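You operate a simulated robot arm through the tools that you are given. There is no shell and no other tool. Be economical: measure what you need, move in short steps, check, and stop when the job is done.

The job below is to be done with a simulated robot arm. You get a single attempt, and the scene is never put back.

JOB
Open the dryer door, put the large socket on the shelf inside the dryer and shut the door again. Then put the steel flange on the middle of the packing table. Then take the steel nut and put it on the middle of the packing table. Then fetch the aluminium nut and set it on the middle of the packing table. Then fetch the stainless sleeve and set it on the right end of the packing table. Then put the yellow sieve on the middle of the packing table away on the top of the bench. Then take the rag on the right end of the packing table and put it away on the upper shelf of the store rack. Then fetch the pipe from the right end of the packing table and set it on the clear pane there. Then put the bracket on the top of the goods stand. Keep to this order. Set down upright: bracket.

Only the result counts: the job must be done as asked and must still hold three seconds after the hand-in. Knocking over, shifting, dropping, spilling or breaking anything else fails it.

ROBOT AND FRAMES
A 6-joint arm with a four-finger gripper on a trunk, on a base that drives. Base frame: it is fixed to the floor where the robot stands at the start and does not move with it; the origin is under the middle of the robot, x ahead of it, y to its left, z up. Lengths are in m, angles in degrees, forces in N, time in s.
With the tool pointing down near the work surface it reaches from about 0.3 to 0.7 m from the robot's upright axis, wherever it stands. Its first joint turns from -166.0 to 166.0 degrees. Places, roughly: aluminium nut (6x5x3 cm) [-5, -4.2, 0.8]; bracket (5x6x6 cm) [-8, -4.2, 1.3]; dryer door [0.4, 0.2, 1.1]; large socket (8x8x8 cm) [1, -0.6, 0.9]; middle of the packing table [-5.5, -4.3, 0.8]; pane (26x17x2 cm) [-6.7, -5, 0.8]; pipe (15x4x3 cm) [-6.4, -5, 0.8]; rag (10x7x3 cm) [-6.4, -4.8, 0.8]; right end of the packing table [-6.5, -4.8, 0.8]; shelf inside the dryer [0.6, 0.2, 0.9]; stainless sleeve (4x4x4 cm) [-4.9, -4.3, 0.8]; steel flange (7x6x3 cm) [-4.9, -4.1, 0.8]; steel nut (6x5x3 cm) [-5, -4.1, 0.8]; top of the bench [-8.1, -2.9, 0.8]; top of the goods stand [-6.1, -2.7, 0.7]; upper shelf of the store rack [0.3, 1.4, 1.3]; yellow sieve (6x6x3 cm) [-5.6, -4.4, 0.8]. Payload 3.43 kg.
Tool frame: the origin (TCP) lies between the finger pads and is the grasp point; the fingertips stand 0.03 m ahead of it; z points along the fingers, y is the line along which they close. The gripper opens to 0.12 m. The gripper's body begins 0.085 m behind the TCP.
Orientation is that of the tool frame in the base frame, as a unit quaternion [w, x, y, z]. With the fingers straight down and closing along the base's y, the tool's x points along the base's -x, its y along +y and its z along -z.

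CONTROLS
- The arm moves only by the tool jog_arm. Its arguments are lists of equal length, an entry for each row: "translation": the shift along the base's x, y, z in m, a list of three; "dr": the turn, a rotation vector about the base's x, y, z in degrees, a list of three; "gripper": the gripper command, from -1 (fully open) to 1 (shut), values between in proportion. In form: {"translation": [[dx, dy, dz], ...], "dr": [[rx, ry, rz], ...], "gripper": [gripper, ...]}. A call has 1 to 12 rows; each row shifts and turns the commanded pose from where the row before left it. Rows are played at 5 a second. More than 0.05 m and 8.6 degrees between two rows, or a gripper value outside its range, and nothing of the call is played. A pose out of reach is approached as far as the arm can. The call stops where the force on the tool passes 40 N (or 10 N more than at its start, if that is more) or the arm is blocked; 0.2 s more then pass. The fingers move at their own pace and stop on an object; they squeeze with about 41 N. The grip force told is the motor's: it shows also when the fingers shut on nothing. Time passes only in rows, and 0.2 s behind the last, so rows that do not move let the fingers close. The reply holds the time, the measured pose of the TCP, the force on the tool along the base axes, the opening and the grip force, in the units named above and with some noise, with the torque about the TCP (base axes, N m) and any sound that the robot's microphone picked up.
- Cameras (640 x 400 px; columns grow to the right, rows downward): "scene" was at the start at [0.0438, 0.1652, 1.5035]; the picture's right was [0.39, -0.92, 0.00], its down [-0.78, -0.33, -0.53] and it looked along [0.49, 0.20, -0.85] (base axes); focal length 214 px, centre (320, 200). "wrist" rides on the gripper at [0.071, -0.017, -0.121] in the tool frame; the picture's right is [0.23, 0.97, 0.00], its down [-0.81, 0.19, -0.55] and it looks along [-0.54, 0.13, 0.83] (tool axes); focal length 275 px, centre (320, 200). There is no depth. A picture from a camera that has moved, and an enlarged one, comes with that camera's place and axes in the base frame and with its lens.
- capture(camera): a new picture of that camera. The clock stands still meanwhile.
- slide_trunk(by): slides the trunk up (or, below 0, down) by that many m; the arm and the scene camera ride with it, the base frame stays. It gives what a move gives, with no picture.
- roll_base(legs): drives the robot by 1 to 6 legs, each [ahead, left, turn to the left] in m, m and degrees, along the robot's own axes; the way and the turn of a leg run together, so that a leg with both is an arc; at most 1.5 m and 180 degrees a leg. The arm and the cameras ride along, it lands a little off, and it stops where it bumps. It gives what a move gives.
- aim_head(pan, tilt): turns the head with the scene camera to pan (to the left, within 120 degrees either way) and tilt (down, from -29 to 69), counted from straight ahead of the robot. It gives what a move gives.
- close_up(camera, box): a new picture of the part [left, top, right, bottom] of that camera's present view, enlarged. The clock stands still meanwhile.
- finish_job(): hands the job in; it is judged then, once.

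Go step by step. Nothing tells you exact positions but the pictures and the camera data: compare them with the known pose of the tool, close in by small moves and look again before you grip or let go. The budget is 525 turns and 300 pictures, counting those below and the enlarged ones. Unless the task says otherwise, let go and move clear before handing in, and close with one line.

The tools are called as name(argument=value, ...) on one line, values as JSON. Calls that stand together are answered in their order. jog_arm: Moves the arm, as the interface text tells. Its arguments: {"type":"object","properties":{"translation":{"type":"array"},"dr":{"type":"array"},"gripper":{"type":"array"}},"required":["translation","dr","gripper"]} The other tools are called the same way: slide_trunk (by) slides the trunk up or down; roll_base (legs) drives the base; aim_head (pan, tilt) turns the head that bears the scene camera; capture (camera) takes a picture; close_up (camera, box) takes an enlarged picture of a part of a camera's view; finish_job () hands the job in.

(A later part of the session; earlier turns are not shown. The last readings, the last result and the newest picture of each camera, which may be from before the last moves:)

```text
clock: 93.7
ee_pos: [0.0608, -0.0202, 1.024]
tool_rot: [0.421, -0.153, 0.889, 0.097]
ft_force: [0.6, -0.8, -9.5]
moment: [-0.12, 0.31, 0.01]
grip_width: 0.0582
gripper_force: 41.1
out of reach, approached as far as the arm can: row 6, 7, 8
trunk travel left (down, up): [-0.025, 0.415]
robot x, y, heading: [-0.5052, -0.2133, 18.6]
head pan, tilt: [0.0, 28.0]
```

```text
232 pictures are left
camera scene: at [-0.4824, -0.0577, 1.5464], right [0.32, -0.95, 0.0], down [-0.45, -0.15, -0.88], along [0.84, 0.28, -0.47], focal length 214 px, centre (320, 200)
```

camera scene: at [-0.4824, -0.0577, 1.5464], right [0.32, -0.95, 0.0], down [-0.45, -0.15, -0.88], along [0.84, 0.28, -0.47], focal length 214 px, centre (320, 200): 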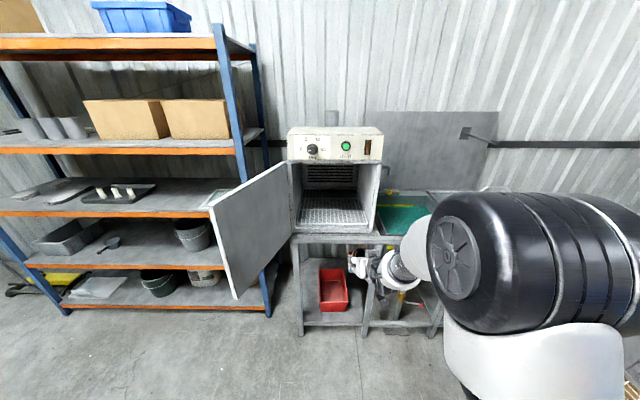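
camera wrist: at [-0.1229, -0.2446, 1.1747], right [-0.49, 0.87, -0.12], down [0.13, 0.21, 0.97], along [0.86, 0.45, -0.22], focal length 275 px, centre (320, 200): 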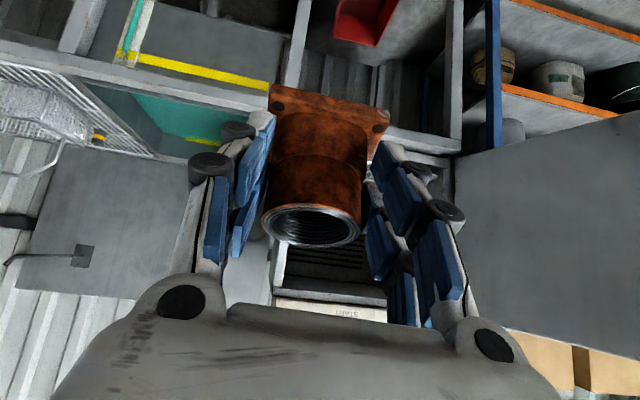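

jog_arm(translation=[[0.0379, 0.0129, 0], [0.0379, 0.0129, 0], [0.0379, 0.0129, 0], [0.0379, 0.0129, 0], [0.0379, 0.0129, 0], [-0.009, 0.026, -0.012], [-0.009, 0.026, -0.012]], dr=[[0, 0, 0], [0, 0, 0], [0, 0, 0], [0, 0, 0], [0, 0, 0], [0, 0, 0], [0, 0, 0]], gripper=[1, 1, 1, 1, 1, 1, 1])

roll_base(legs=[[0.14, 0, 0]])

capture(camera="scene")

capture(camera="wrist")

```text
clock: 95.3
ee_pos: [0.2224, 0.1017, 0.9971]
tool_rot: [0.398, -0.024, 0.903, 0.158]
ft_force: [0.5, -1.1, -10.2]
moment: [-0.09, 0.33, 0.0]
grip_width: 0.0578
gripper_force: 40.9
out of reach, approached as far as the arm can: row 5
trunk travel left (down, up): [-0.025, 0.415]
robot x, y, heading: [-0.5054, -0.2132, 18.8]
head pan, tilt: [0.0, 28.0]
```

```text
clock: 96.6
ee_pos: [0.3586, 0.1414, 1.0013]
tool_rot: [0.423, -0.149, 0.889, 0.09]
ft_force: [0.4, -0.8, -11.0]
moment: [-0.12, 0.35, 0.02]
grip_width: 0.058
gripper_force: 41.2
trunk travel left (down, up): [-0.025, 0.415]
robot x, y, heading: [-0.3738, -0.1654, 18.7]
head pan, tilt: [0.0, 28.0]
```

```text
231 pictures are left
camera scene: at [-0.3493, -0.0124, 1.5463], right [0.32, -0.95, 0.0], down [-0.45, -0.15, -0.88], along [0.84, 0.28, -0.47], focal length 214 px, centre (320, 200)
```

scene: 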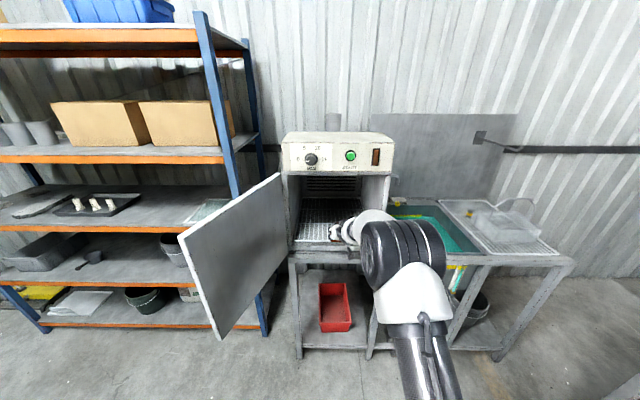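

```text
230 pictures are left
camera wrist: at [0.2353, 0.0776, 1.0195], right [-0.47, 0.87, -0.15], down [0.02, 0.17, 0.98], along [0.88, 0.46, -0.1], focal length 275 px, centre (320, 200)
```

wrist: 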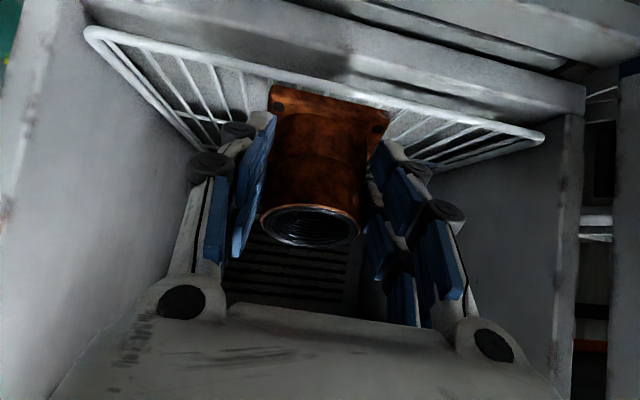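

Lined up; driving in.

roll_base(legs=[[0.1, 0, 0]])

capture(camera="wrist")

close_up(camera="scene", box=[240, 100, 440, 270])

```text
clock: 97.8
ee_pos: [0.454, 0.1734, 0.9989]
tool_rot: [0.423, -0.149, 0.889, 0.09]
ft_force: [0.5, -0.4, -12.0]
moment: [-0.11, 0.27, 0.0]
grip_width: 0.0584
gripper_force: 41.1
trunk travel left (down, up): [-0.025, 0.415]
robot x, y, heading: [-0.2797, -0.1372, 18.7]
head pan, tilt: [0.0, 28.0]
```

```text
229 pictures are left
camera wrist: at [0.3294, 0.1093, 1.0189], right [-0.47, 0.87, -0.15], down [0.02, 0.17, 0.98], along [0.88, 0.46, -0.1], focal length 275 px, centre (320, 200)
```

wrist: 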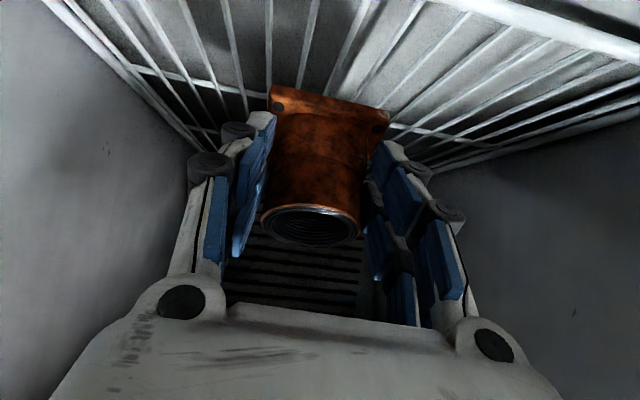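

```text
2.35 times, centred on (340, 185) of scene
camera zoom: at [-0.2549, 0.0196, 1.5463], right [0.32, -0.95, 0.0], down [-0.45, -0.15, -0.88], along [0.84, 0.28, -0.47], focal length 505 px, centre (273, 235)
```

zoom: 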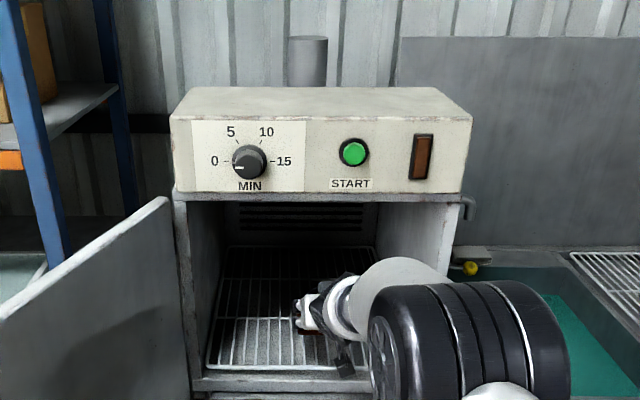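

roll_base(legs=[[0.08, 0, 0]])

jog_arm(translation=[[0, 0, -0.01], [0, 0, -0.01], [0, 0, -0.008]], dr=[[0, 0, 0], [0, 0, 0], [0, 0, 0]], gripper=[1, 1, 1])

capture(camera="wrist")

close_up(camera="scene", box=[260, 130, 420, 270])

```text
clock: 98.8
ee_pos: [0.5285, 0.1988, 0.9986]
tool_rot: [0.421, -0.15, 0.89, 0.091]
ft_force: [0.2, 0.5, -10.8]
moment: [-0.13, 0.31, 0.0]
grip_width: 0.0582
gripper_force: 41.4
trunk travel left (down, up): [-0.025, 0.415]
robot x, y, heading: [-0.2044, -0.1094, 18.8]
head pan, tilt: [0.0, 28.0]
```

```text
clock: 99.7
ee_pos: [0.5278, 0.1984, 0.9798]
tool_rot: [0.421, -0.15, 0.89, 0.09]
ft_force: [0.5, -0.3, -9.1]
moment: [-0.14, 0.28, 0.02]
grip_width: 0.0581
gripper_force: 40.9
out of reach, approached as far as the arm can: row 2, 3
trunk travel left (down, up): [-0.025, 0.415]
robot x, y, heading: [-0.207, -0.1117, 18.2]
head pan, tilt: [0.0, 28.0]
```

```text
227 pictures are left
camera wrist: at [0.4045, 0.1347, 1.001], right [-0.47, 0.87, -0.14], down [0.02, 0.18, 0.98], along [0.88, 0.46, -0.1], focal length 275 px, centre (320, 200)
```

wrist: 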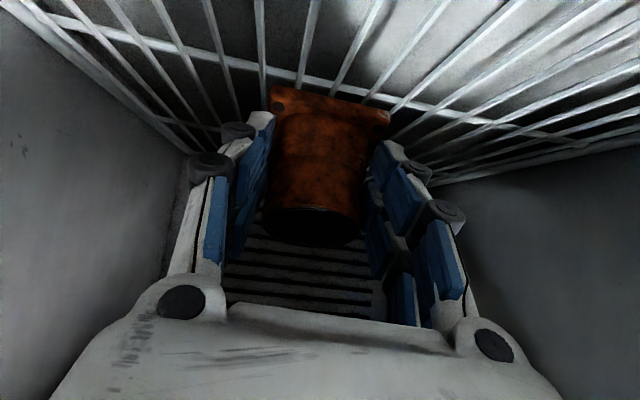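

```text
2.86 times, centred on (340, 200) of scene
camera zoom: at [-0.1805, 0.0449, 1.5464], right [0.32, -0.95, 0.0], down [-0.45, -0.15, -0.88], along [0.84, 0.28, -0.47], focal length 613 px, centre (263, 200)
```

zoom: 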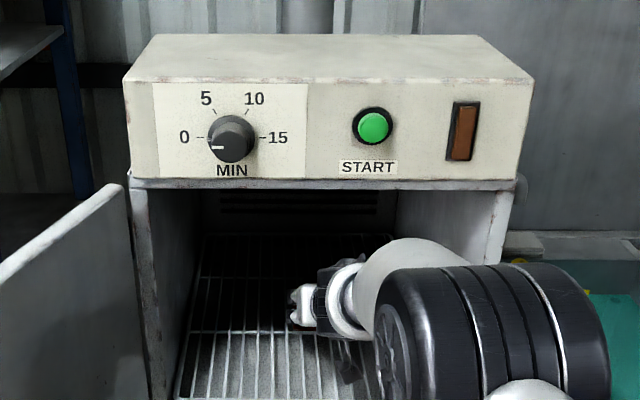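

Arm can't go lower; I'll lower by the trunk.

slide_trunk(by=-0.01)

slide_trunk(by=-0.008)

capture(camera="wrist")

```text
clock: 100.2
ee_pos: [0.5285, 0.1994, 0.9755]
tool_rot: [0.424, -0.149, 0.889, 0.09]
ft_force: [1.2, 1.3, 1.1]
moment: [-0.42, -0.04, 0.08]
grip_width: 0.0582
gripper_force: 41.3
trunk travel left (down, up): [-0.015, 0.425]
robot x, y, heading: [-0.2085, -0.1091, 18.6]
head pan, tilt: [0.0, 28.0]
```

```text
clock: 100.8
ee_pos: [0.5274, 0.1983, 0.9727]
tool_rot: [0.427, -0.149, 0.887, 0.091]
ft_force: [4.1, 3.7, 27.5]
moment: [-0.5, -0.66, 0.07]
grip_width: 0.0585
gripper_force: 41.5
trunk travel left (down, up): [-0.007, 0.433]
robot x, y, heading: [-0.2048, -0.1093, 19.0]
head pan, tilt: [0.0, 28.0]
```

```text
225 pictures are left
camera wrist: at [0.4042, 0.1349, 0.99], right [-0.47, 0.87, -0.15], down [0.01, 0.17, 0.98], along [0.88, 0.46, -0.09], focal length 275 px, centre (320, 200)
```

wrist: 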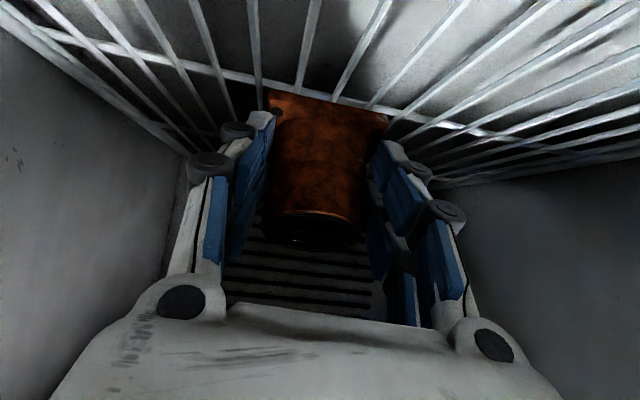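

The flange edge rests on the grid. Opening slowly.

jog_arm(translation=[[0, 0, 0], [0, 0, 0], [0, 0, 0], [0, 0, 0]], dr=[[0, 0, 0], [0, 0, 0], [0, 0, 0], [0, 0, 0]], gripper=[-0.05, -0.2, -0.4, -0.5])

capture(camera="wrist")

```text
clock: 101.8
ee_pos: [0.5272, 0.1971, 0.9648]
tool_rot: [0.422, -0.149, 0.89, 0.09]
ft_force: [0.8, 0.4, 0.2]
moment: [0.0, 0.0, 0.01]
grip_width: 0.0899
gripper_force: 0.0
trunk travel left (down, up): [-0.007, 0.433]
robot x, y, heading: [-0.2027, -0.1074, 18.6]
head pan, tilt: [0.0, 28.0]
```

```text
224 pictures are left
camera wrist: at [0.4039, 0.1343, 0.9842], right [-0.47, 0.87, -0.15], down [0.02, 0.18, 0.98], along [0.88, 0.46, -0.1], focal length 275 px, centre (320, 200)
```

wrist: 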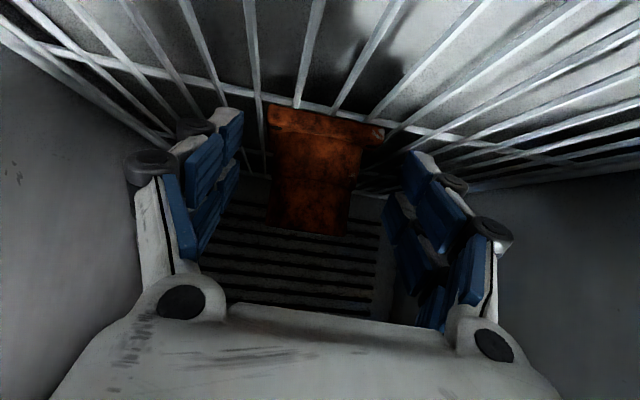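

The socket stands upright on the grid. Backing out.

roll_base(legs=[[-0.4, 0, 0]])

capture(camera="scene")

close_up(camera="scene", box=[260, 110, 420, 250])

```text
clock: 104.3
ee_pos: [0.1465, 0.069, 0.9644]
tool_rot: [0.421, -0.148, 0.89, 0.089]
ft_force: [-0.4, -0.3, -0.2]
moment: [0.01, -0.02, -0.01]
grip_width: 0.09
gripper_force: 0.0
trunk travel left (down, up): [-0.007, 0.433]
robot x, y, heading: [-0.5889, -0.2378, 18.7]
head pan, tilt: [0.0, 28.0]
```

```text
223 pictures are left
camera scene: at [-0.5631, -0.085, 1.5285], right [0.32, -0.95, 0.0], down [-0.44, -0.15, -0.88], along [0.84, 0.28, -0.47], focal length 214 px, centre (320, 200)
```

scene: 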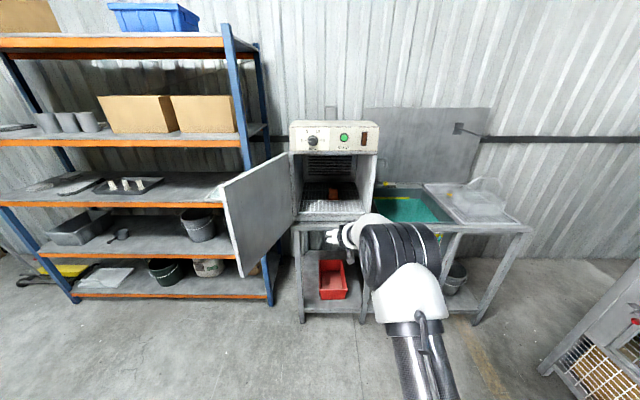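

```text
2.86 times, centred on (340, 180) of scene
camera zoom: at [-0.5631, -0.085, 1.5285], right [0.32, -0.95, 0.0], down [-0.44, -0.15, -0.88], along [0.84, 0.28, -0.47], focal length 613 px, centre (263, 257)
```

zoom: 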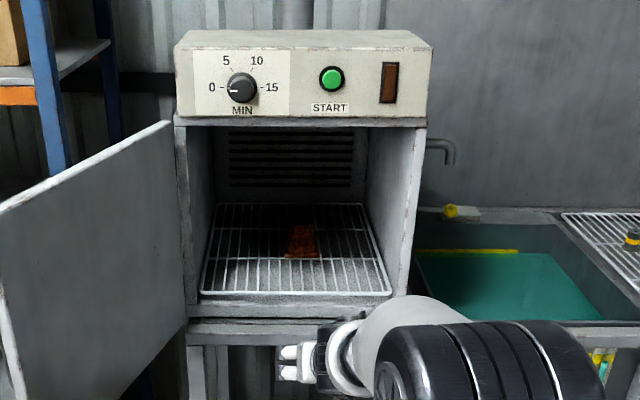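

The socket sits on the grid shelf. Now I go round to the outer side of the door to push it shut.

roll_base(legs=[[-0.22, 0, 0], [0, 0.52, 0], [0.2, 0, 0]])

jog_arm(translation=[[0, 0, 0.01], [0, 0, 0], [0, 0, 0]], dr=[[0, 0, 0], [0, 0, 0], [0, 0, 0]], gripper=[1, 1, 1])

capture(camera="scene")

capture(camera="wrist")

```text
clock: 109.8
ee_pos: [-0.0372, 0.5542, 0.9645]
tool_rot: [0.422, -0.148, 0.89, 0.089]
ft_force: [-0.4, 0.2, 0.3]
moment: [0.0, 0.0, 0.0]
grip_width: 0.0898
gripper_force: 0.1
trunk travel left (down, up): [-0.007, 0.433]
robot x, y, heading: [-0.7717, 0.2481, 18.5]
head pan, tilt: [0.0, 28.0]
```

```text
clock: 110.6
ee_pos: [-0.0389, 0.5536, 0.9685]
tool_rot: [0.423, -0.147, 0.89, 0.088]
ft_force: [0.1, 0.5, -0.1]
moment: [0.01, -0.01, 0.0]
grip_width: 0.0302
gripper_force: 2.4
out of reach, approached as far as the arm can: row 1
trunk travel left (down, up): [-0.007, 0.433]
robot x, y, heading: [-0.7712, 0.2465, 18.3]
head pan, tilt: [0.0, 28.0]
```

```text
221 pictures are left
camera scene: at [-0.7484, 0.4025, 1.5285], right [0.32, -0.95, 0.0], down [-0.45, -0.15, -0.88], along [0.84, 0.28, -0.47], focal length 214 px, centre (320, 200)
```

scene: 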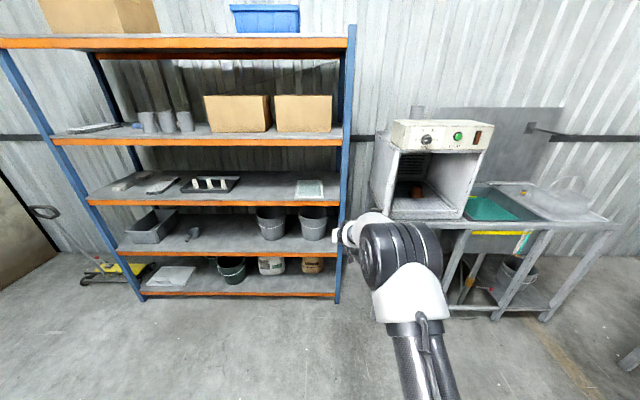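

```text
220 pictures are left
camera wrist: at [-0.1623, 0.4902, 0.9888], right [-0.47, 0.87, -0.15], down [0.02, 0.18, 0.98], along [0.88, 0.46, -0.1], focal length 275 px, centre (320, 200)
```

wrist: 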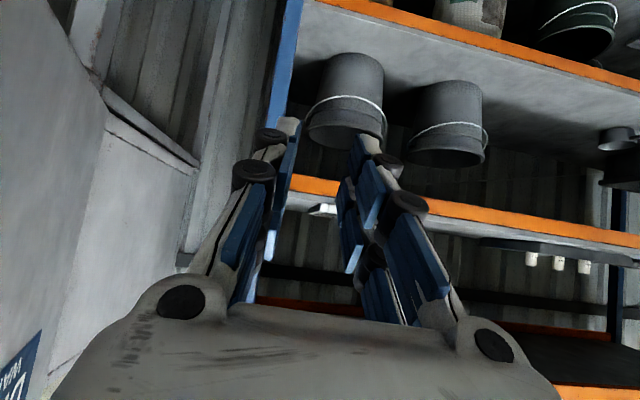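

The gripper is now between rack and the door's outer face. Sweeping right to push the door closed.

roll_base(legs=[[0.05, 0, 0]])

jog_arm(translation=[[0.0022, -0.0299, 0], [0.0022, -0.0299, 0], [0.0022, -0.0299, 0], [0.0022, -0.0299, 0], [0.0062, -0.0228, 0], [0.0062, -0.0228, 0], [-0.0012, -0.0337, 0], [-0.0012, -0.0337, 0], [0.0083, -0.0384, 0], [0.0083, -0.0384, 0]], dr=[[0, 0, 0], [0, 0, 0], [0, 0, 0], [0, 0, 0], [0, 0, 0], [0, 0, 0], [0, 0, 0], [0, 0, 0], [0, 0, 0], [0, 0, 0]], gripper=[1, 1, 1, 1, 1, 1, 1, 1, 1, 1])

capture(camera="scene")

capture(camera="wrist")

```text
clock: 111.6
ee_pos: [0.0091, 0.5684, 0.9679]
tool_rot: [0.423, -0.147, 0.89, 0.088]
ft_force: [-0.1, 0.0, -0.1]
moment: [0.0, 0.01, 0.01]
grip_width: 0.0
gripper_force: 33.0
trunk travel left (down, up): [-0.007, 0.433]
robot x, y, heading: [-0.7277, 0.2662, 18.5]
head pan, tilt: [0.0, 28.0]
```

```text
clock: 113.8
ee_pos: [0.0439, 0.2583, 0.9693]
tool_rot: [0.421, -0.148, 0.89, 0.089]
ft_force: [-1.2, 0.0, 0.4]
moment: [-0.01, 0.01, -0.01]
grip_width: 0.0002
gripper_force: 33.3
trunk travel left (down, up): [-0.007, 0.433]
robot x, y, heading: [-0.7245, 0.2657, 18.7]
head pan, tilt: [0.0, 28.0]
```

```text
219 pictures are left
camera scene: at [-0.7013, 0.4177, 1.5285], right [0.32, -0.95, 0.0], down [-0.45, -0.15, -0.88], along [0.84, 0.28, -0.47], focal length 214 px, centre (320, 200)
```

scene: 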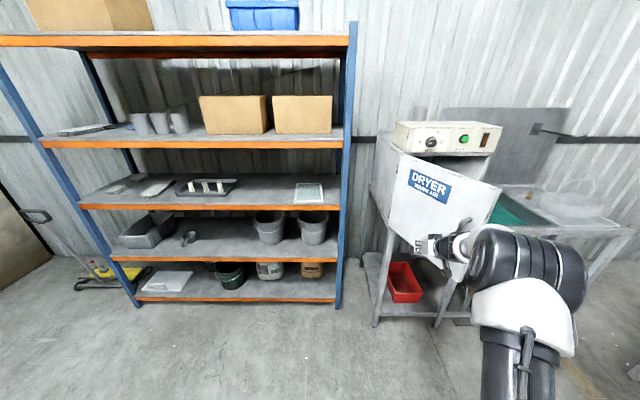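

```text
218 pictures are left
camera wrist: at [-0.0802, 0.1949, 0.9884], right [-0.47, 0.87, -0.15], down [0.02, 0.18, 0.98], along [0.88, 0.46, -0.1], focal length 275 px, centre (320, 200)
```

wrist: 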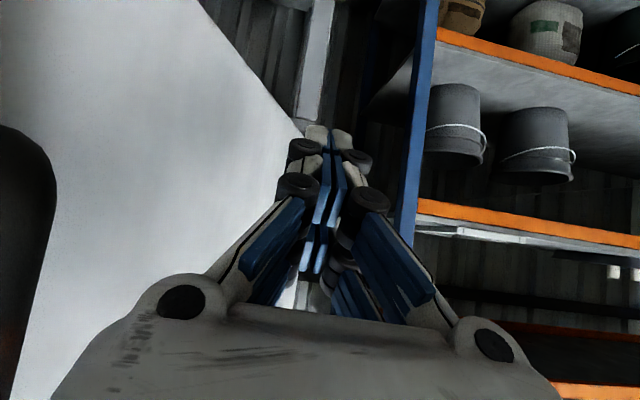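

Door swings with the push. I continue by driving along the arc.

roll_base(legs=[[0.01, -0.08, 0], [0.035, -0.07, 0], [0.05, -0.06, 0], [0.065, -0.045, 0]])

capture(camera="scene")

capture(camera="wrist")

```text
clock: 116.8
ee_pos: [0.2776, 0.0685, 0.9674]
tool_rot: [0.422, -0.147, 0.89, 0.089]
ft_force: [0.1, 0.2, -0.5]
moment: [0.03, 0.01, 0.02]
grip_width: 0.0002
gripper_force: 33.6
trunk travel left (down, up): [-0.007, 0.433]
robot x, y, heading: [-0.4927, 0.0742, 18.3]
head pan, tilt: [0.0, 28.0]
```

```text
217 pictures are left
camera scene: at [-0.4679, 0.2273, 1.5284], right [0.32, -0.95, 0.0], down [-0.45, -0.15, -0.88], along [0.84, 0.28, -0.47], focal length 214 px, centre (320, 200)
```

scene: 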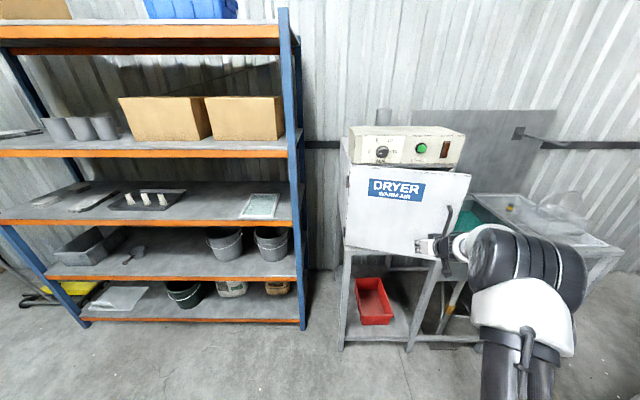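

```text
216 pictures are left
camera wrist: at [0.1531, 0.0052, 0.9883], right [-0.47, 0.87, -0.15], down [0.02, 0.18, 0.98], along [0.88, 0.46, -0.1], focal length 275 px, centre (320, 200)
```

wrist: 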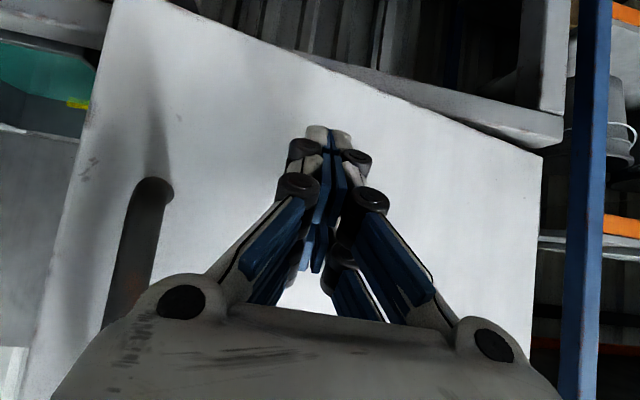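

roll_base(legs=[[0.06, -0.02, 0]])

jog_arm(translation=[[0.014, 0.005, 0], [0.014, 0.005, 0], [0.014, 0.005, 0], [0.014, 0.005, 0], [0.01, 0.003, 0]], dr=[[0, 0, 0], [0, 0, 0], [0, 0, 0], [0, 0, 0], [0, 0, 0]], gripper=[1, 1, 1, 1, 1])

capture(camera="scene")

```text
clock: 117.8
ee_pos: [0.341, 0.0681, 0.9686]
tool_rot: [0.423, -0.147, 0.89, 0.088]
ft_force: [0.0, -0.3, -0.9]
moment: [0.02, 0.02, 0.03]
grip_width: 0.0001
gripper_force: 33.4
trunk travel left (down, up): [-0.007, 0.433]
robot x, y, heading: [-0.4318, 0.0733, 18.6]
head pan, tilt: [0.0, 28.0]
```

```text
clock: 118.6
ee_pos: [0.3705, 0.0796, 0.9687]
tool_rot: [0.419, -0.149, 0.891, 0.089]
ft_force: [-34.0, -4.0, 14.5]
moment: [0.09, -0.53, 0.17]
grip_width: 0.006
gripper_force: 33.6
trunk travel left (down, up): [-0.007, 0.433]
robot x, y, heading: [-0.4309, 0.0754, 18.8]
head pan, tilt: [0.0, 28.0]
stopped in row 4: the force on the tool passed its limit at 58 N (the readings are from after the stop); the commanded pose is now the measured one
```

```text
215 pictures are left
camera scene: at [-0.4132, 0.2273, 1.5288], right [0.32, -0.95, 0.0], down [-0.44, -0.15, -0.89], along [0.84, 0.28, -0.47], focal length 214 px, centre (320, 200)
```

scene: 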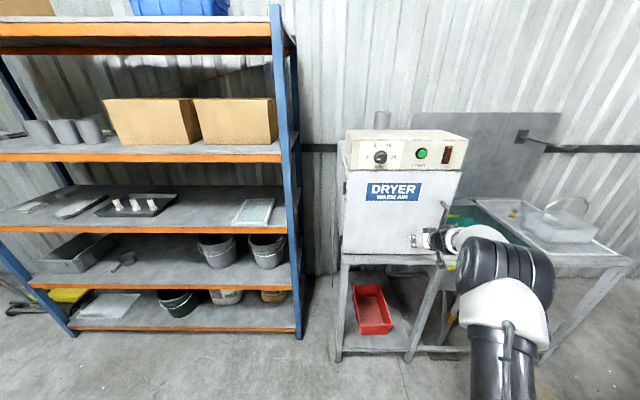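

roll_base(legs=[[-0.25, 0, 0]])

close_up(camera="scene", box=[310, 110, 470, 260])

```text
clock: 120.4
ee_pos: [0.1353, 0.001, 0.9643]
tool_rot: [0.418, -0.148, 0.892, 0.089]
ft_force: [-0.7, -1.0, 0.5]
moment: [0.04, 0.01, -0.02]
grip_width: 0.0
gripper_force: 34.0
trunk travel left (down, up): [-0.007, 0.433]
robot x, y, heading: [-0.6726, -0.005, 18.6]
head pan, tilt: [0.0, 28.0]
```

```text
2.67 times, centred on (390, 185) of scene
camera zoom: at [-0.6468, 0.1473, 1.5285], right [0.32, -0.95, 0.0], down [-0.44, -0.15, -0.88], along [0.84, 0.28, -0.47], focal length 572 px, centre (133, 240)
```

zoom: 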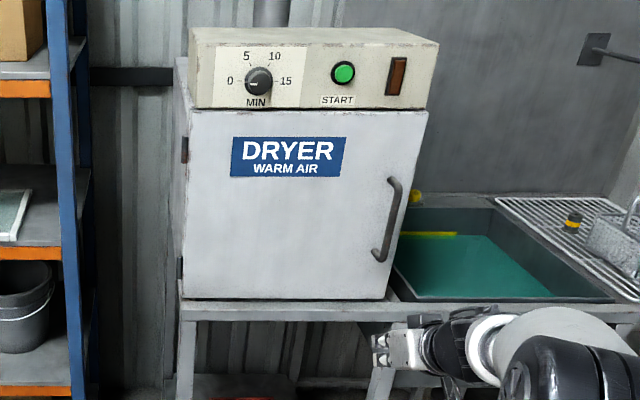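

The door is shut. Now I fold the tool downward for travel and look toward the packing table.

jog_arm(translation=[[-0.02, -0.015, 0.04], [-0.02, -0.015, 0.04], [-0.02, -0.015, 0.04], [-0.02, -0.015, 0.04], [-0.02, -0.015, 0.04], [-0.02, -0.01, 0.03], [-0.02, -0.01, 0.03]], dr=[[-2.25, 6.62, 0], [-2.25, 6.62, 0], [-2.25, 6.62, 0], [-2.25, 6.62, 0], [-2.25, 6.62, 0], [-2.25, 6.62, 0], [-2.25, 6.62, 0]], gripper=[1, 1, 1, 1, 1, 1, 1])

roll_base(legs=[[-0.3, 0, 0], [0, 0, -155]])

aim_head(pan=0, tilt=10)

capture(camera="scene")

```text
clock: 122.0
ee_pos: [-0.001, -0.1062, 1.1603]
tool_rot: [0.111, -0.16, 0.976, 0.101]
ft_force: [2.1, -0.2, -1.5]
moment: [0.03, 0.1, 0.03]
grip_width: 0.0003
gripper_force: 33.6
out of reach, approached as far as the arm can: row 4, 5, 6, 7
trunk travel left (down, up): [-0.007, 0.433]
robot x, y, heading: [-0.6682, -0.0055, 18.7]
head pan, tilt: [0.0, 28.0]
```

```text
clock: 130.4
ee_pos: [-1.5986, -0.2911, 1.1649]
tool_rot: [0.121, 0.919, 0.365, -0.09]
ft_force: [-0.2, 0.5, -0.8]
moment: [-0.01, 0.0, -0.02]
grip_width: 0.0
gripper_force: 33.7
trunk travel left (down, up): [-0.007, 0.433]
robot x, y, heading: [-0.9535, -0.0983, -136.9]
head pan, tilt: [0.0, 28.0]
```

```text
clock: 131.2
ee_pos: [-1.5986, -0.29, 1.1645]
tool_rot: [0.122, 0.919, 0.365, -0.089]
ft_force: [0.3, -0.7, 0.0]
moment: [0.02, -0.02, 0.0]
grip_width: 0.0
gripper_force: 33.7
trunk travel left (down, up): [-0.007, 0.433]
robot x, y, heading: [-0.9517, -0.0968, -137.1]
head pan, tilt: [0.0, 10.0]
```

```text
213 pictures are left
camera scene: at [-0.9116, -0.2553, 1.5576], right [-0.68, 0.73, 0.0], down [0.13, 0.12, -0.98], along [-0.72, -0.67, -0.17], focal length 214 px, centre (320, 200)
```

scene: 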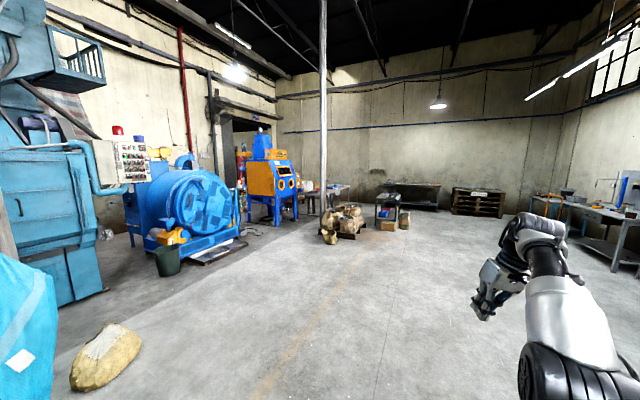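

The way ahead is open; packing table straight ahead behind a pallet with castings. Driving closer.

roll_base(legs=[[1.3, 0, 0], [1.3, 0, 20]])

aim_head(pan=10, tilt=18)

capture(camera="scene")

```text
clock: 143.9
ee_pos: [-3.2191, -2.4306, 1.1635]
tool_rot: [0.135, 0.842, 0.519, -0.068]
ft_force: [-0.2, 0.6, 0.0]
moment: [0.03, 0.02, 0.0]
grip_width: 0.0
gripper_force: 33.3
trunk travel left (down, up): [-0.007, 0.433]
robot x, y, heading: [-2.6769, -2.032, -116.8]
head pan, tilt: [0.0, 10.0]
```

```text
clock: 144.7
ee_pos: [-3.2201, -2.4314, 1.1659]
tool_rot: [0.135, 0.842, 0.518, -0.068]
ft_force: [0.0, -0.1, -0.1]
moment: [-0.03, 0.02, -0.05]
grip_width: 0.0
gripper_force: 33.2
trunk travel left (down, up): [-0.007, 0.433]
robot x, y, heading: [-2.6811, -2.0368, -116.7]
head pan, tilt: [10.0, 18.0]
```

```text
212 pictures are left
camera scene: at [-2.5712, -2.1685, 1.5447], right [-0.96, 0.29, 0.0], down [0.09, 0.3, -0.95], along [-0.28, -0.91, -0.31], focal length 214 px, centre (320, 200)
```

scene: 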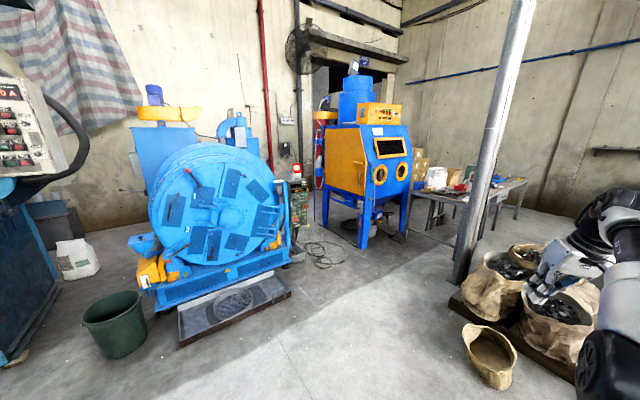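

Table sits right of the blast cabinet; a column and the sack pallet stand in front of its left end. I'll go round to the north-west side and look.

roll_base(legs=[[0, 0, 53.7], [-0.6, -0.93, 0], [-0.6, -0.93, 0]])

aim_head(pan=0, tilt=22)

capture(camera="scene")

aim_head(pan=-50, tilt=15)

capture(camera="scene")

```text
clock: 158.0
ee_pos: [-4.8848, -2.4756, 1.1642]
tool_rot: [0.152, 0.515, 0.844, 0.001]
ft_force: [-0.5, 0.5, -0.5]
moment: [-0.01, 0.0, -0.02]
grip_width: 0.0003
gripper_force: 33.0
trunk travel left (down, up): [-0.007, 0.433]
robot x, y, heading: [-4.8881, -1.8004, -63.3]
head pan, tilt: [10.0, 18.0]
```

```text
clock: 158.7
ee_pos: [-4.8844, -2.4747, 1.1648]
tool_rot: [0.152, 0.516, 0.843, 0.001]
ft_force: [-0.6, -0.9, 0.1]
moment: [0.03, 0.01, 0.0]
grip_width: 0.0
gripper_force: 32.9
trunk travel left (down, up): [-0.007, 0.433]
robot x, y, heading: [-4.8864, -1.8035, -63.1]
head pan, tilt: [0.0, 22.0]
```

```text
211 pictures are left
camera scene: at [-4.7282, -1.8052, 1.5381], right [-0.89, -0.45, 0.0], down [-0.17, 0.33, -0.93], along [0.42, -0.83, -0.37], focal length 214 px, centre (320, 200)
```

scene: 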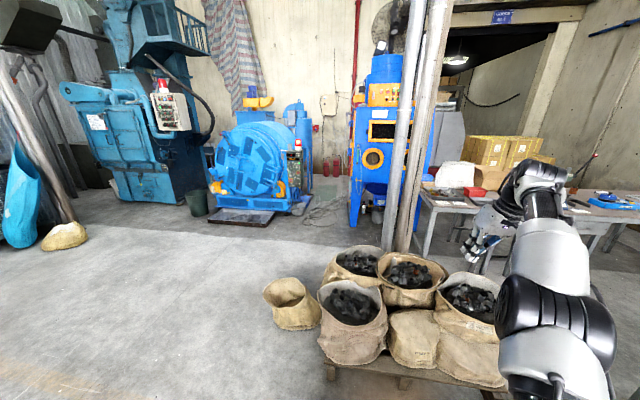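

```text
clock: 159.9
ee_pos: [-4.8843, -2.4737, 1.164]
tool_rot: [0.15, 0.516, 0.844, 0.001]
ft_force: [0.6, -0.5, 0.0]
moment: [-0.01, -0.02, -0.01]
grip_width: 0.0
gripper_force: 33.2
trunk travel left (down, up): [-0.007, 0.433]
robot x, y, heading: [-4.8847, -1.805, -63.1]
head pan, tilt: [-50.0, 15.0]
```

```text
210 pictures are left
camera scene: at [-4.8068, -1.8086, 1.5495], right [-0.92, 0.39, 0.0], down [0.1, 0.24, -0.97], along [-0.38, -0.89, -0.26], focal length 214 px, centre (320, 200)
```

scene: 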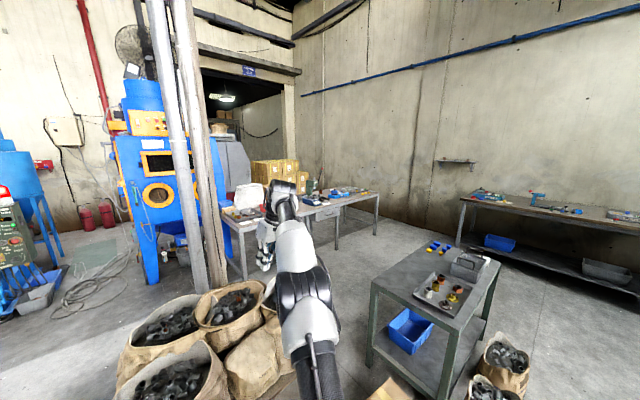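

Passage between pallet and goods stand is too narrow; I'll go round the stand's far (west) side.

roll_base(legs=[[-0.9, -1.0, 0]])

aim_head(pan=-25, tilt=20)

capture(camera="scene")

aim_head(pan=-85, tilt=20)

capture(camera="scene")

```text
clock: 166.6
ee_pos: [-6.179, -2.1291, 1.1641]
tool_rot: [0.151, 0.518, 0.842, 0.001]
ft_force: [-0.2, 0.1, 0.8]
moment: [0.0, -0.06, 0.03]
grip_width: 0.0
gripper_force: 33.7
trunk travel left (down, up): [-0.007, 0.433]
robot x, y, heading: [-6.1793, -1.4539, -63.2]
head pan, tilt: [-50.0, 15.0]
```

```text
clock: 167.5
ee_pos: [-6.1797, -2.1292, 1.1656]
tool_rot: [0.151, 0.518, 0.842, 0.001]
ft_force: [0.6, 0.3, -0.5]
moment: [-0.02, -0.04, 0.01]
grip_width: 0.0002
gripper_force: 33.3
trunk travel left (down, up): [-0.007, 0.433]
robot x, y, heading: [-6.1778, -1.4565, -63.2]
head pan, tilt: [-25.0, 20.0]
```

```text
209 pictures are left
camera scene: at [-6.0593, -1.4703, 1.5414], right [-1.0, -0.03, 0.0], down [-0.01, 0.34, -0.94], along [0.03, -0.94, -0.34], focal length 214 px, centre (320, 200)
```

scene: 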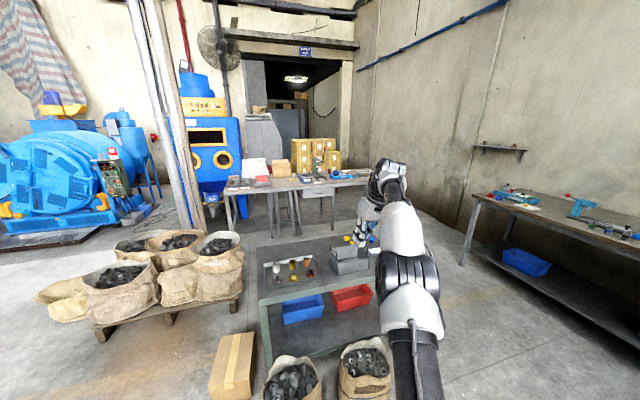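

```text
clock: 168.8
ee_pos: [-6.1804, -2.1288, 1.1646]
tool_rot: [0.152, 0.518, 0.842, 0.001]
ft_force: [0.3, 0.4, 0.3]
moment: [0.01, 0.05, -0.04]
grip_width: 0.0001
gripper_force: 33.1
trunk travel left (down, up): [-0.007, 0.433]
robot x, y, heading: [-6.1779, -1.4558, -63.5]
head pan, tilt: [-85.0, 20.0]
```

```text
208 pictures are left
camera scene: at [-6.1412, -1.4263, 1.5414], right [-0.53, 0.85, 0.0], down [0.29, 0.18, -0.94], along [-0.8, -0.49, -0.34], focal length 214 px, centre (320, 200)
```

scene: 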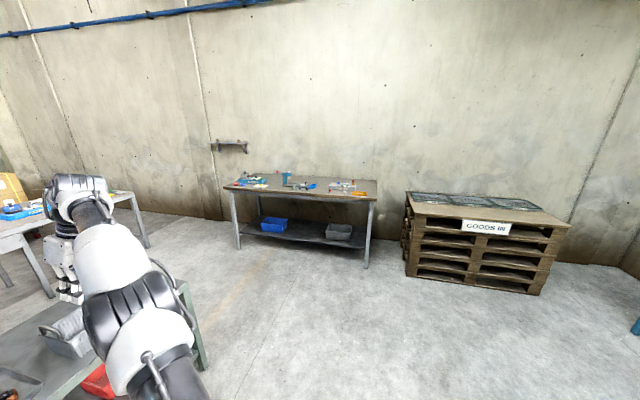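

Aisle between stand and bench is clear. Driving through it toward the packing table.

roll_base(legs=[[-0.257, -0.844, 0], [0.893, -0.449, 0], [0.8, -0.38, 0]])

aim_head(pan=0, tilt=30)

capture(camera="scene")

aim_head(pan=50, tilt=25)

capture(camera="scene")

```text
clock: 182.5
ee_pos: [-6.9954, -4.1634, 1.1644]
tool_rot: [0.151, 0.512, 0.846, 0.003]
ft_force: [-1.1, 0.3, 0.2]
moment: [0.02, 0.0, -0.01]
grip_width: 0.0
gripper_force: 33.4
trunk travel left (down, up): [-0.007, 0.433]
robot x, y, heading: [-7.0012, -3.492, -62.6]
head pan, tilt: [-85.0, 20.0]
```

```text
clock: 184.1
ee_pos: [-6.9956, -4.164, 1.1641]
tool_rot: [0.151, 0.511, 0.846, 0.002]
ft_force: [-0.8, 0.5, -0.2]
moment: [-0.03, 0.02, 0.01]
grip_width: 0.0
gripper_force: 33.8
trunk travel left (down, up): [-0.007, 0.433]
robot x, y, heading: [-7.0027, -3.4903, -62.4]
head pan, tilt: [0.0, 30.0]
```

```text
207 pictures are left
camera scene: at [-6.8464, -3.4912, 1.5253], right [-0.89, -0.46, 0.0], down [-0.23, 0.44, -0.87], along [0.4, -0.77, -0.5], focal length 214 px, centre (320, 200)
```

scene: 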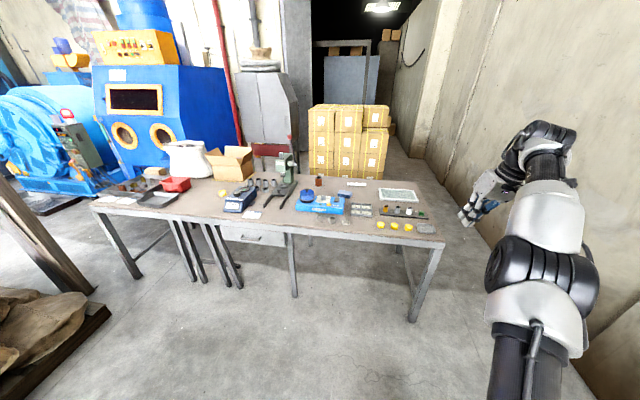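

```text
clock: 185.3
ee_pos: [-6.995, -4.1642, 1.1638]
tool_rot: [0.151, 0.511, 0.846, 0.002]
ft_force: [0.3, -0.2, -0.7]
moment: [0.01, -0.02, 0.01]
grip_width: 0.0
gripper_force: 33.5
trunk travel left (down, up): [-0.007, 0.433]
robot x, y, heading: [-7.0038, -3.4915, -62.3]
head pan, tilt: [50.0, 25.0]
```

```text
206 pictures are left
camera scene: at [-6.7983, -3.4309, 1.5333], right [-0.22, -0.98, 0.0], down [-0.41, 0.09, -0.91], along [0.88, -0.2, -0.42], focal length 214 px, centre (320, 200)
```

scene: 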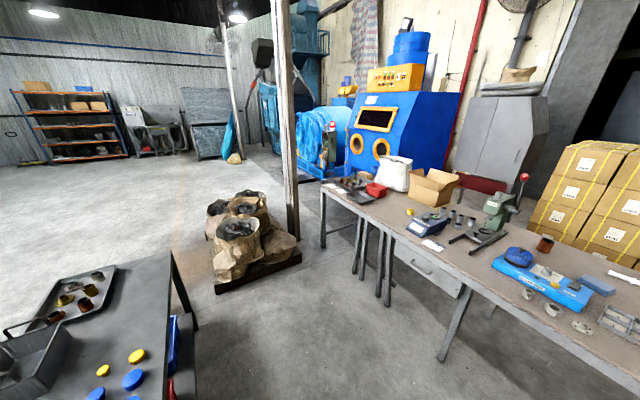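

close_up(camera="scene", box=[310, 140, 510, 270])

close_up(camera="scene", box=[440, 180, 640, 350])

aim_head(pan=0, tilt=30)

close_up(camera="scene", box=[280, 160, 460, 270])

close_up(camera="scene", box=[80, 130, 320, 270])

```text
3.08 times, centred on (410, 205) of scene
camera zoom: at [-6.7983, -3.4309, 1.5333], right [-0.22, -0.98, 0.0], down [-0.41, 0.09, -0.91], along [0.88, -0.2, -0.42], focal length 660 px, centre (43, 185)
```

zoom: 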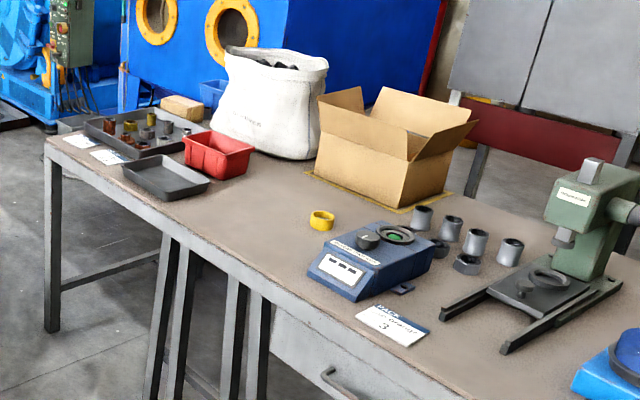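

```text
2.35 times, centred on (540, 265) of scene
camera zoom: at [-6.7983, -3.4309, 1.5333], right [-0.22, -0.98, 0.0], down [-0.41, 0.09, -0.91], along [0.88, -0.2, -0.42], focal length 505 px, centre (-198, 47)
```

zoom: 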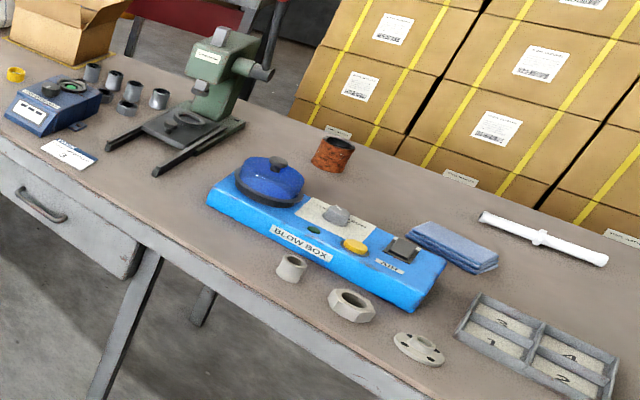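

```text
clock: 186.4
ee_pos: [-6.9949, -4.1633, 1.1641]
tool_rot: [0.152, 0.511, 0.846, 0.002]
ft_force: [0.2, -0.3, 0.5]
moment: [0.01, -0.02, 0.0]
grip_width: 0.0
gripper_force: 33.8
trunk travel left (down, up): [-0.007, 0.433]
robot x, y, heading: [-7.0013, -3.4919, -62.2]
head pan, tilt: [0.0, 30.0]
```

```text
3.56 times, centred on (370, 215) of scene
camera zoom: at [-6.8463, -3.4911, 1.5253], right [-0.89, -0.46, 0.0], down [-0.23, 0.44, -0.87], along [0.4, -0.77, -0.5], focal length 763 px, centre (142, 147)
```

zoom: 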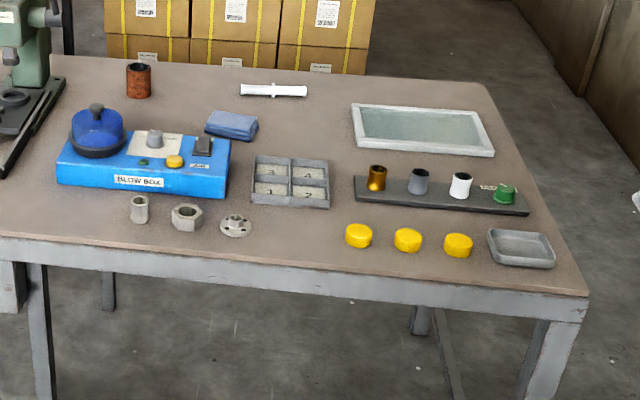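

```text
2.67 times, centred on (200, 200) of scene
camera zoom: at [-6.8463, -3.4911, 1.5253], right [-0.89, -0.46, 0.0], down [-0.23, 0.44, -0.87], along [0.4, -0.77, -0.5], focal length 572 px, centre (640, 200)
```

zoom: 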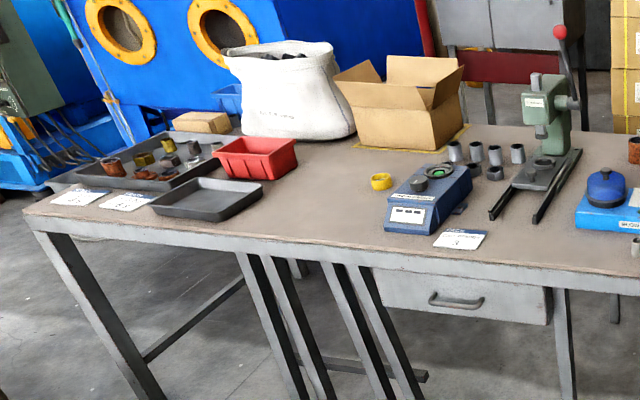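

The tray with the small parts is at the table's left end; the sieve, rag, pipe and pane are as described. I'll raise the trunk and drive to the left end.

slide_trunk(by=0.12)

roll_base(legs=[[0.388, 0.63, 0], [0.36, 0.6, 0], [0, 0, 17]])

aim_head(pan=10, tilt=40)

capture(camera="scene")

```text
clock: 187.9
ee_pos: [-6.9946, -4.1648, 1.2842]
tool_rot: [0.151, 0.511, 0.846, 0.003]
ft_force: [0.7, -0.5, -0.2]
moment: [0.03, 0.01, 0.02]
grip_width: 0.0001
gripper_force: 33.3
trunk travel left (down, up): [-0.127, 0.313]
robot x, y, heading: [-7.0037, -3.4913, -62.4]
head pan, tilt: [0.0, 30.0]
```

```text
clock: 196.3
ee_pos: [-5.3703, -4.227, 1.2851]
tool_rot: [0.15, 0.38, 0.913, 0.025]
ft_force: [0.5, 0.2, 0.3]
moment: [0.0, 0.03, 0.01]
grip_width: 0.0003
gripper_force: 33.3
trunk travel left (down, up): [-0.127, 0.313]
robot x, y, heading: [-5.5753, -3.5868, -45.3]
head pan, tilt: [0.0, 30.0]
```

```text
clock: 197.1
ee_pos: [-5.3703, -4.2265, 1.2842]
tool_rot: [0.149, 0.38, 0.913, 0.024]
ft_force: [0.0, 0.1, 0.0]
moment: [0.01, 0.01, 0.0]
grip_width: 0.0001
gripper_force: 32.8
trunk travel left (down, up): [-0.127, 0.313]
robot x, y, heading: [-5.5748, -3.5853, -45.5]
head pan, tilt: [10.0, 40.0]
```

```text
201 pictures are left
camera scene: at [-5.421, -3.5254, 1.63], right [-0.58, -0.82, 0.0], down [-0.52, 0.37, -0.77], along [0.62, -0.44, -0.64], focal length 214 px, centre (320, 200)
```

scene: 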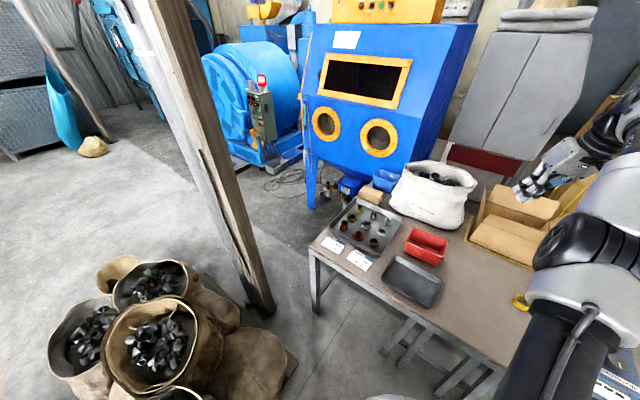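

close_up(camera="scene", box=[310, 180, 460, 310])

close_up(camera="scene", box=[325, 195, 405, 260])

```text
3.08 times, centred on (385, 245) of scene
camera zoom: at [-5.421, -3.5254, 1.63], right [-0.58, -0.82, 0.0], down [-0.52, 0.37, -0.77], along [0.62, -0.44, -0.64], focal length 660 px, centre (120, 62)
```

zoom: 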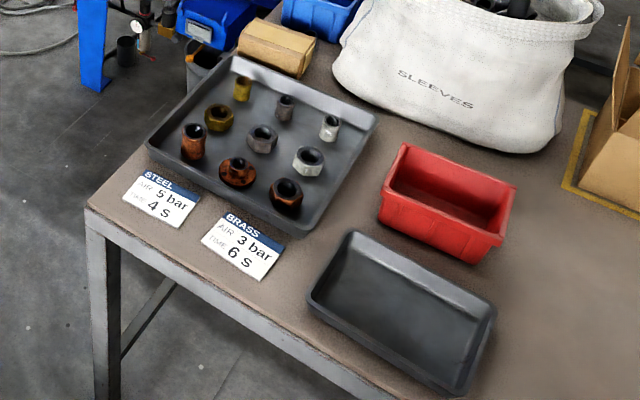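

```text
6.15 times, centred on (365, 228) of scene
camera zoom: at [-5.421, -3.5254, 1.63], right [-0.58, -0.82, 0.0], down [-0.52, 0.37, -0.77], along [0.62, -0.44, -0.64], focal length 1320 px, centre (43, 31)
```

zoom: 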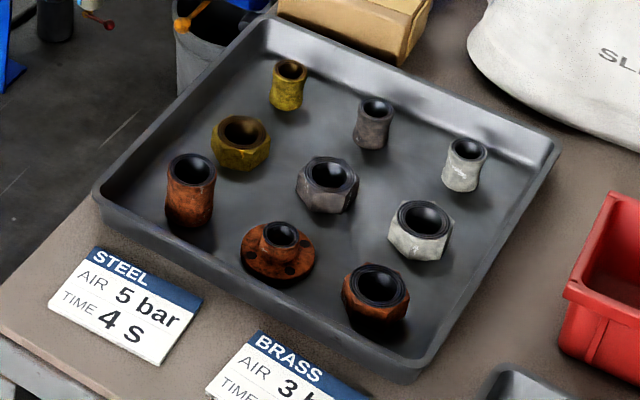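

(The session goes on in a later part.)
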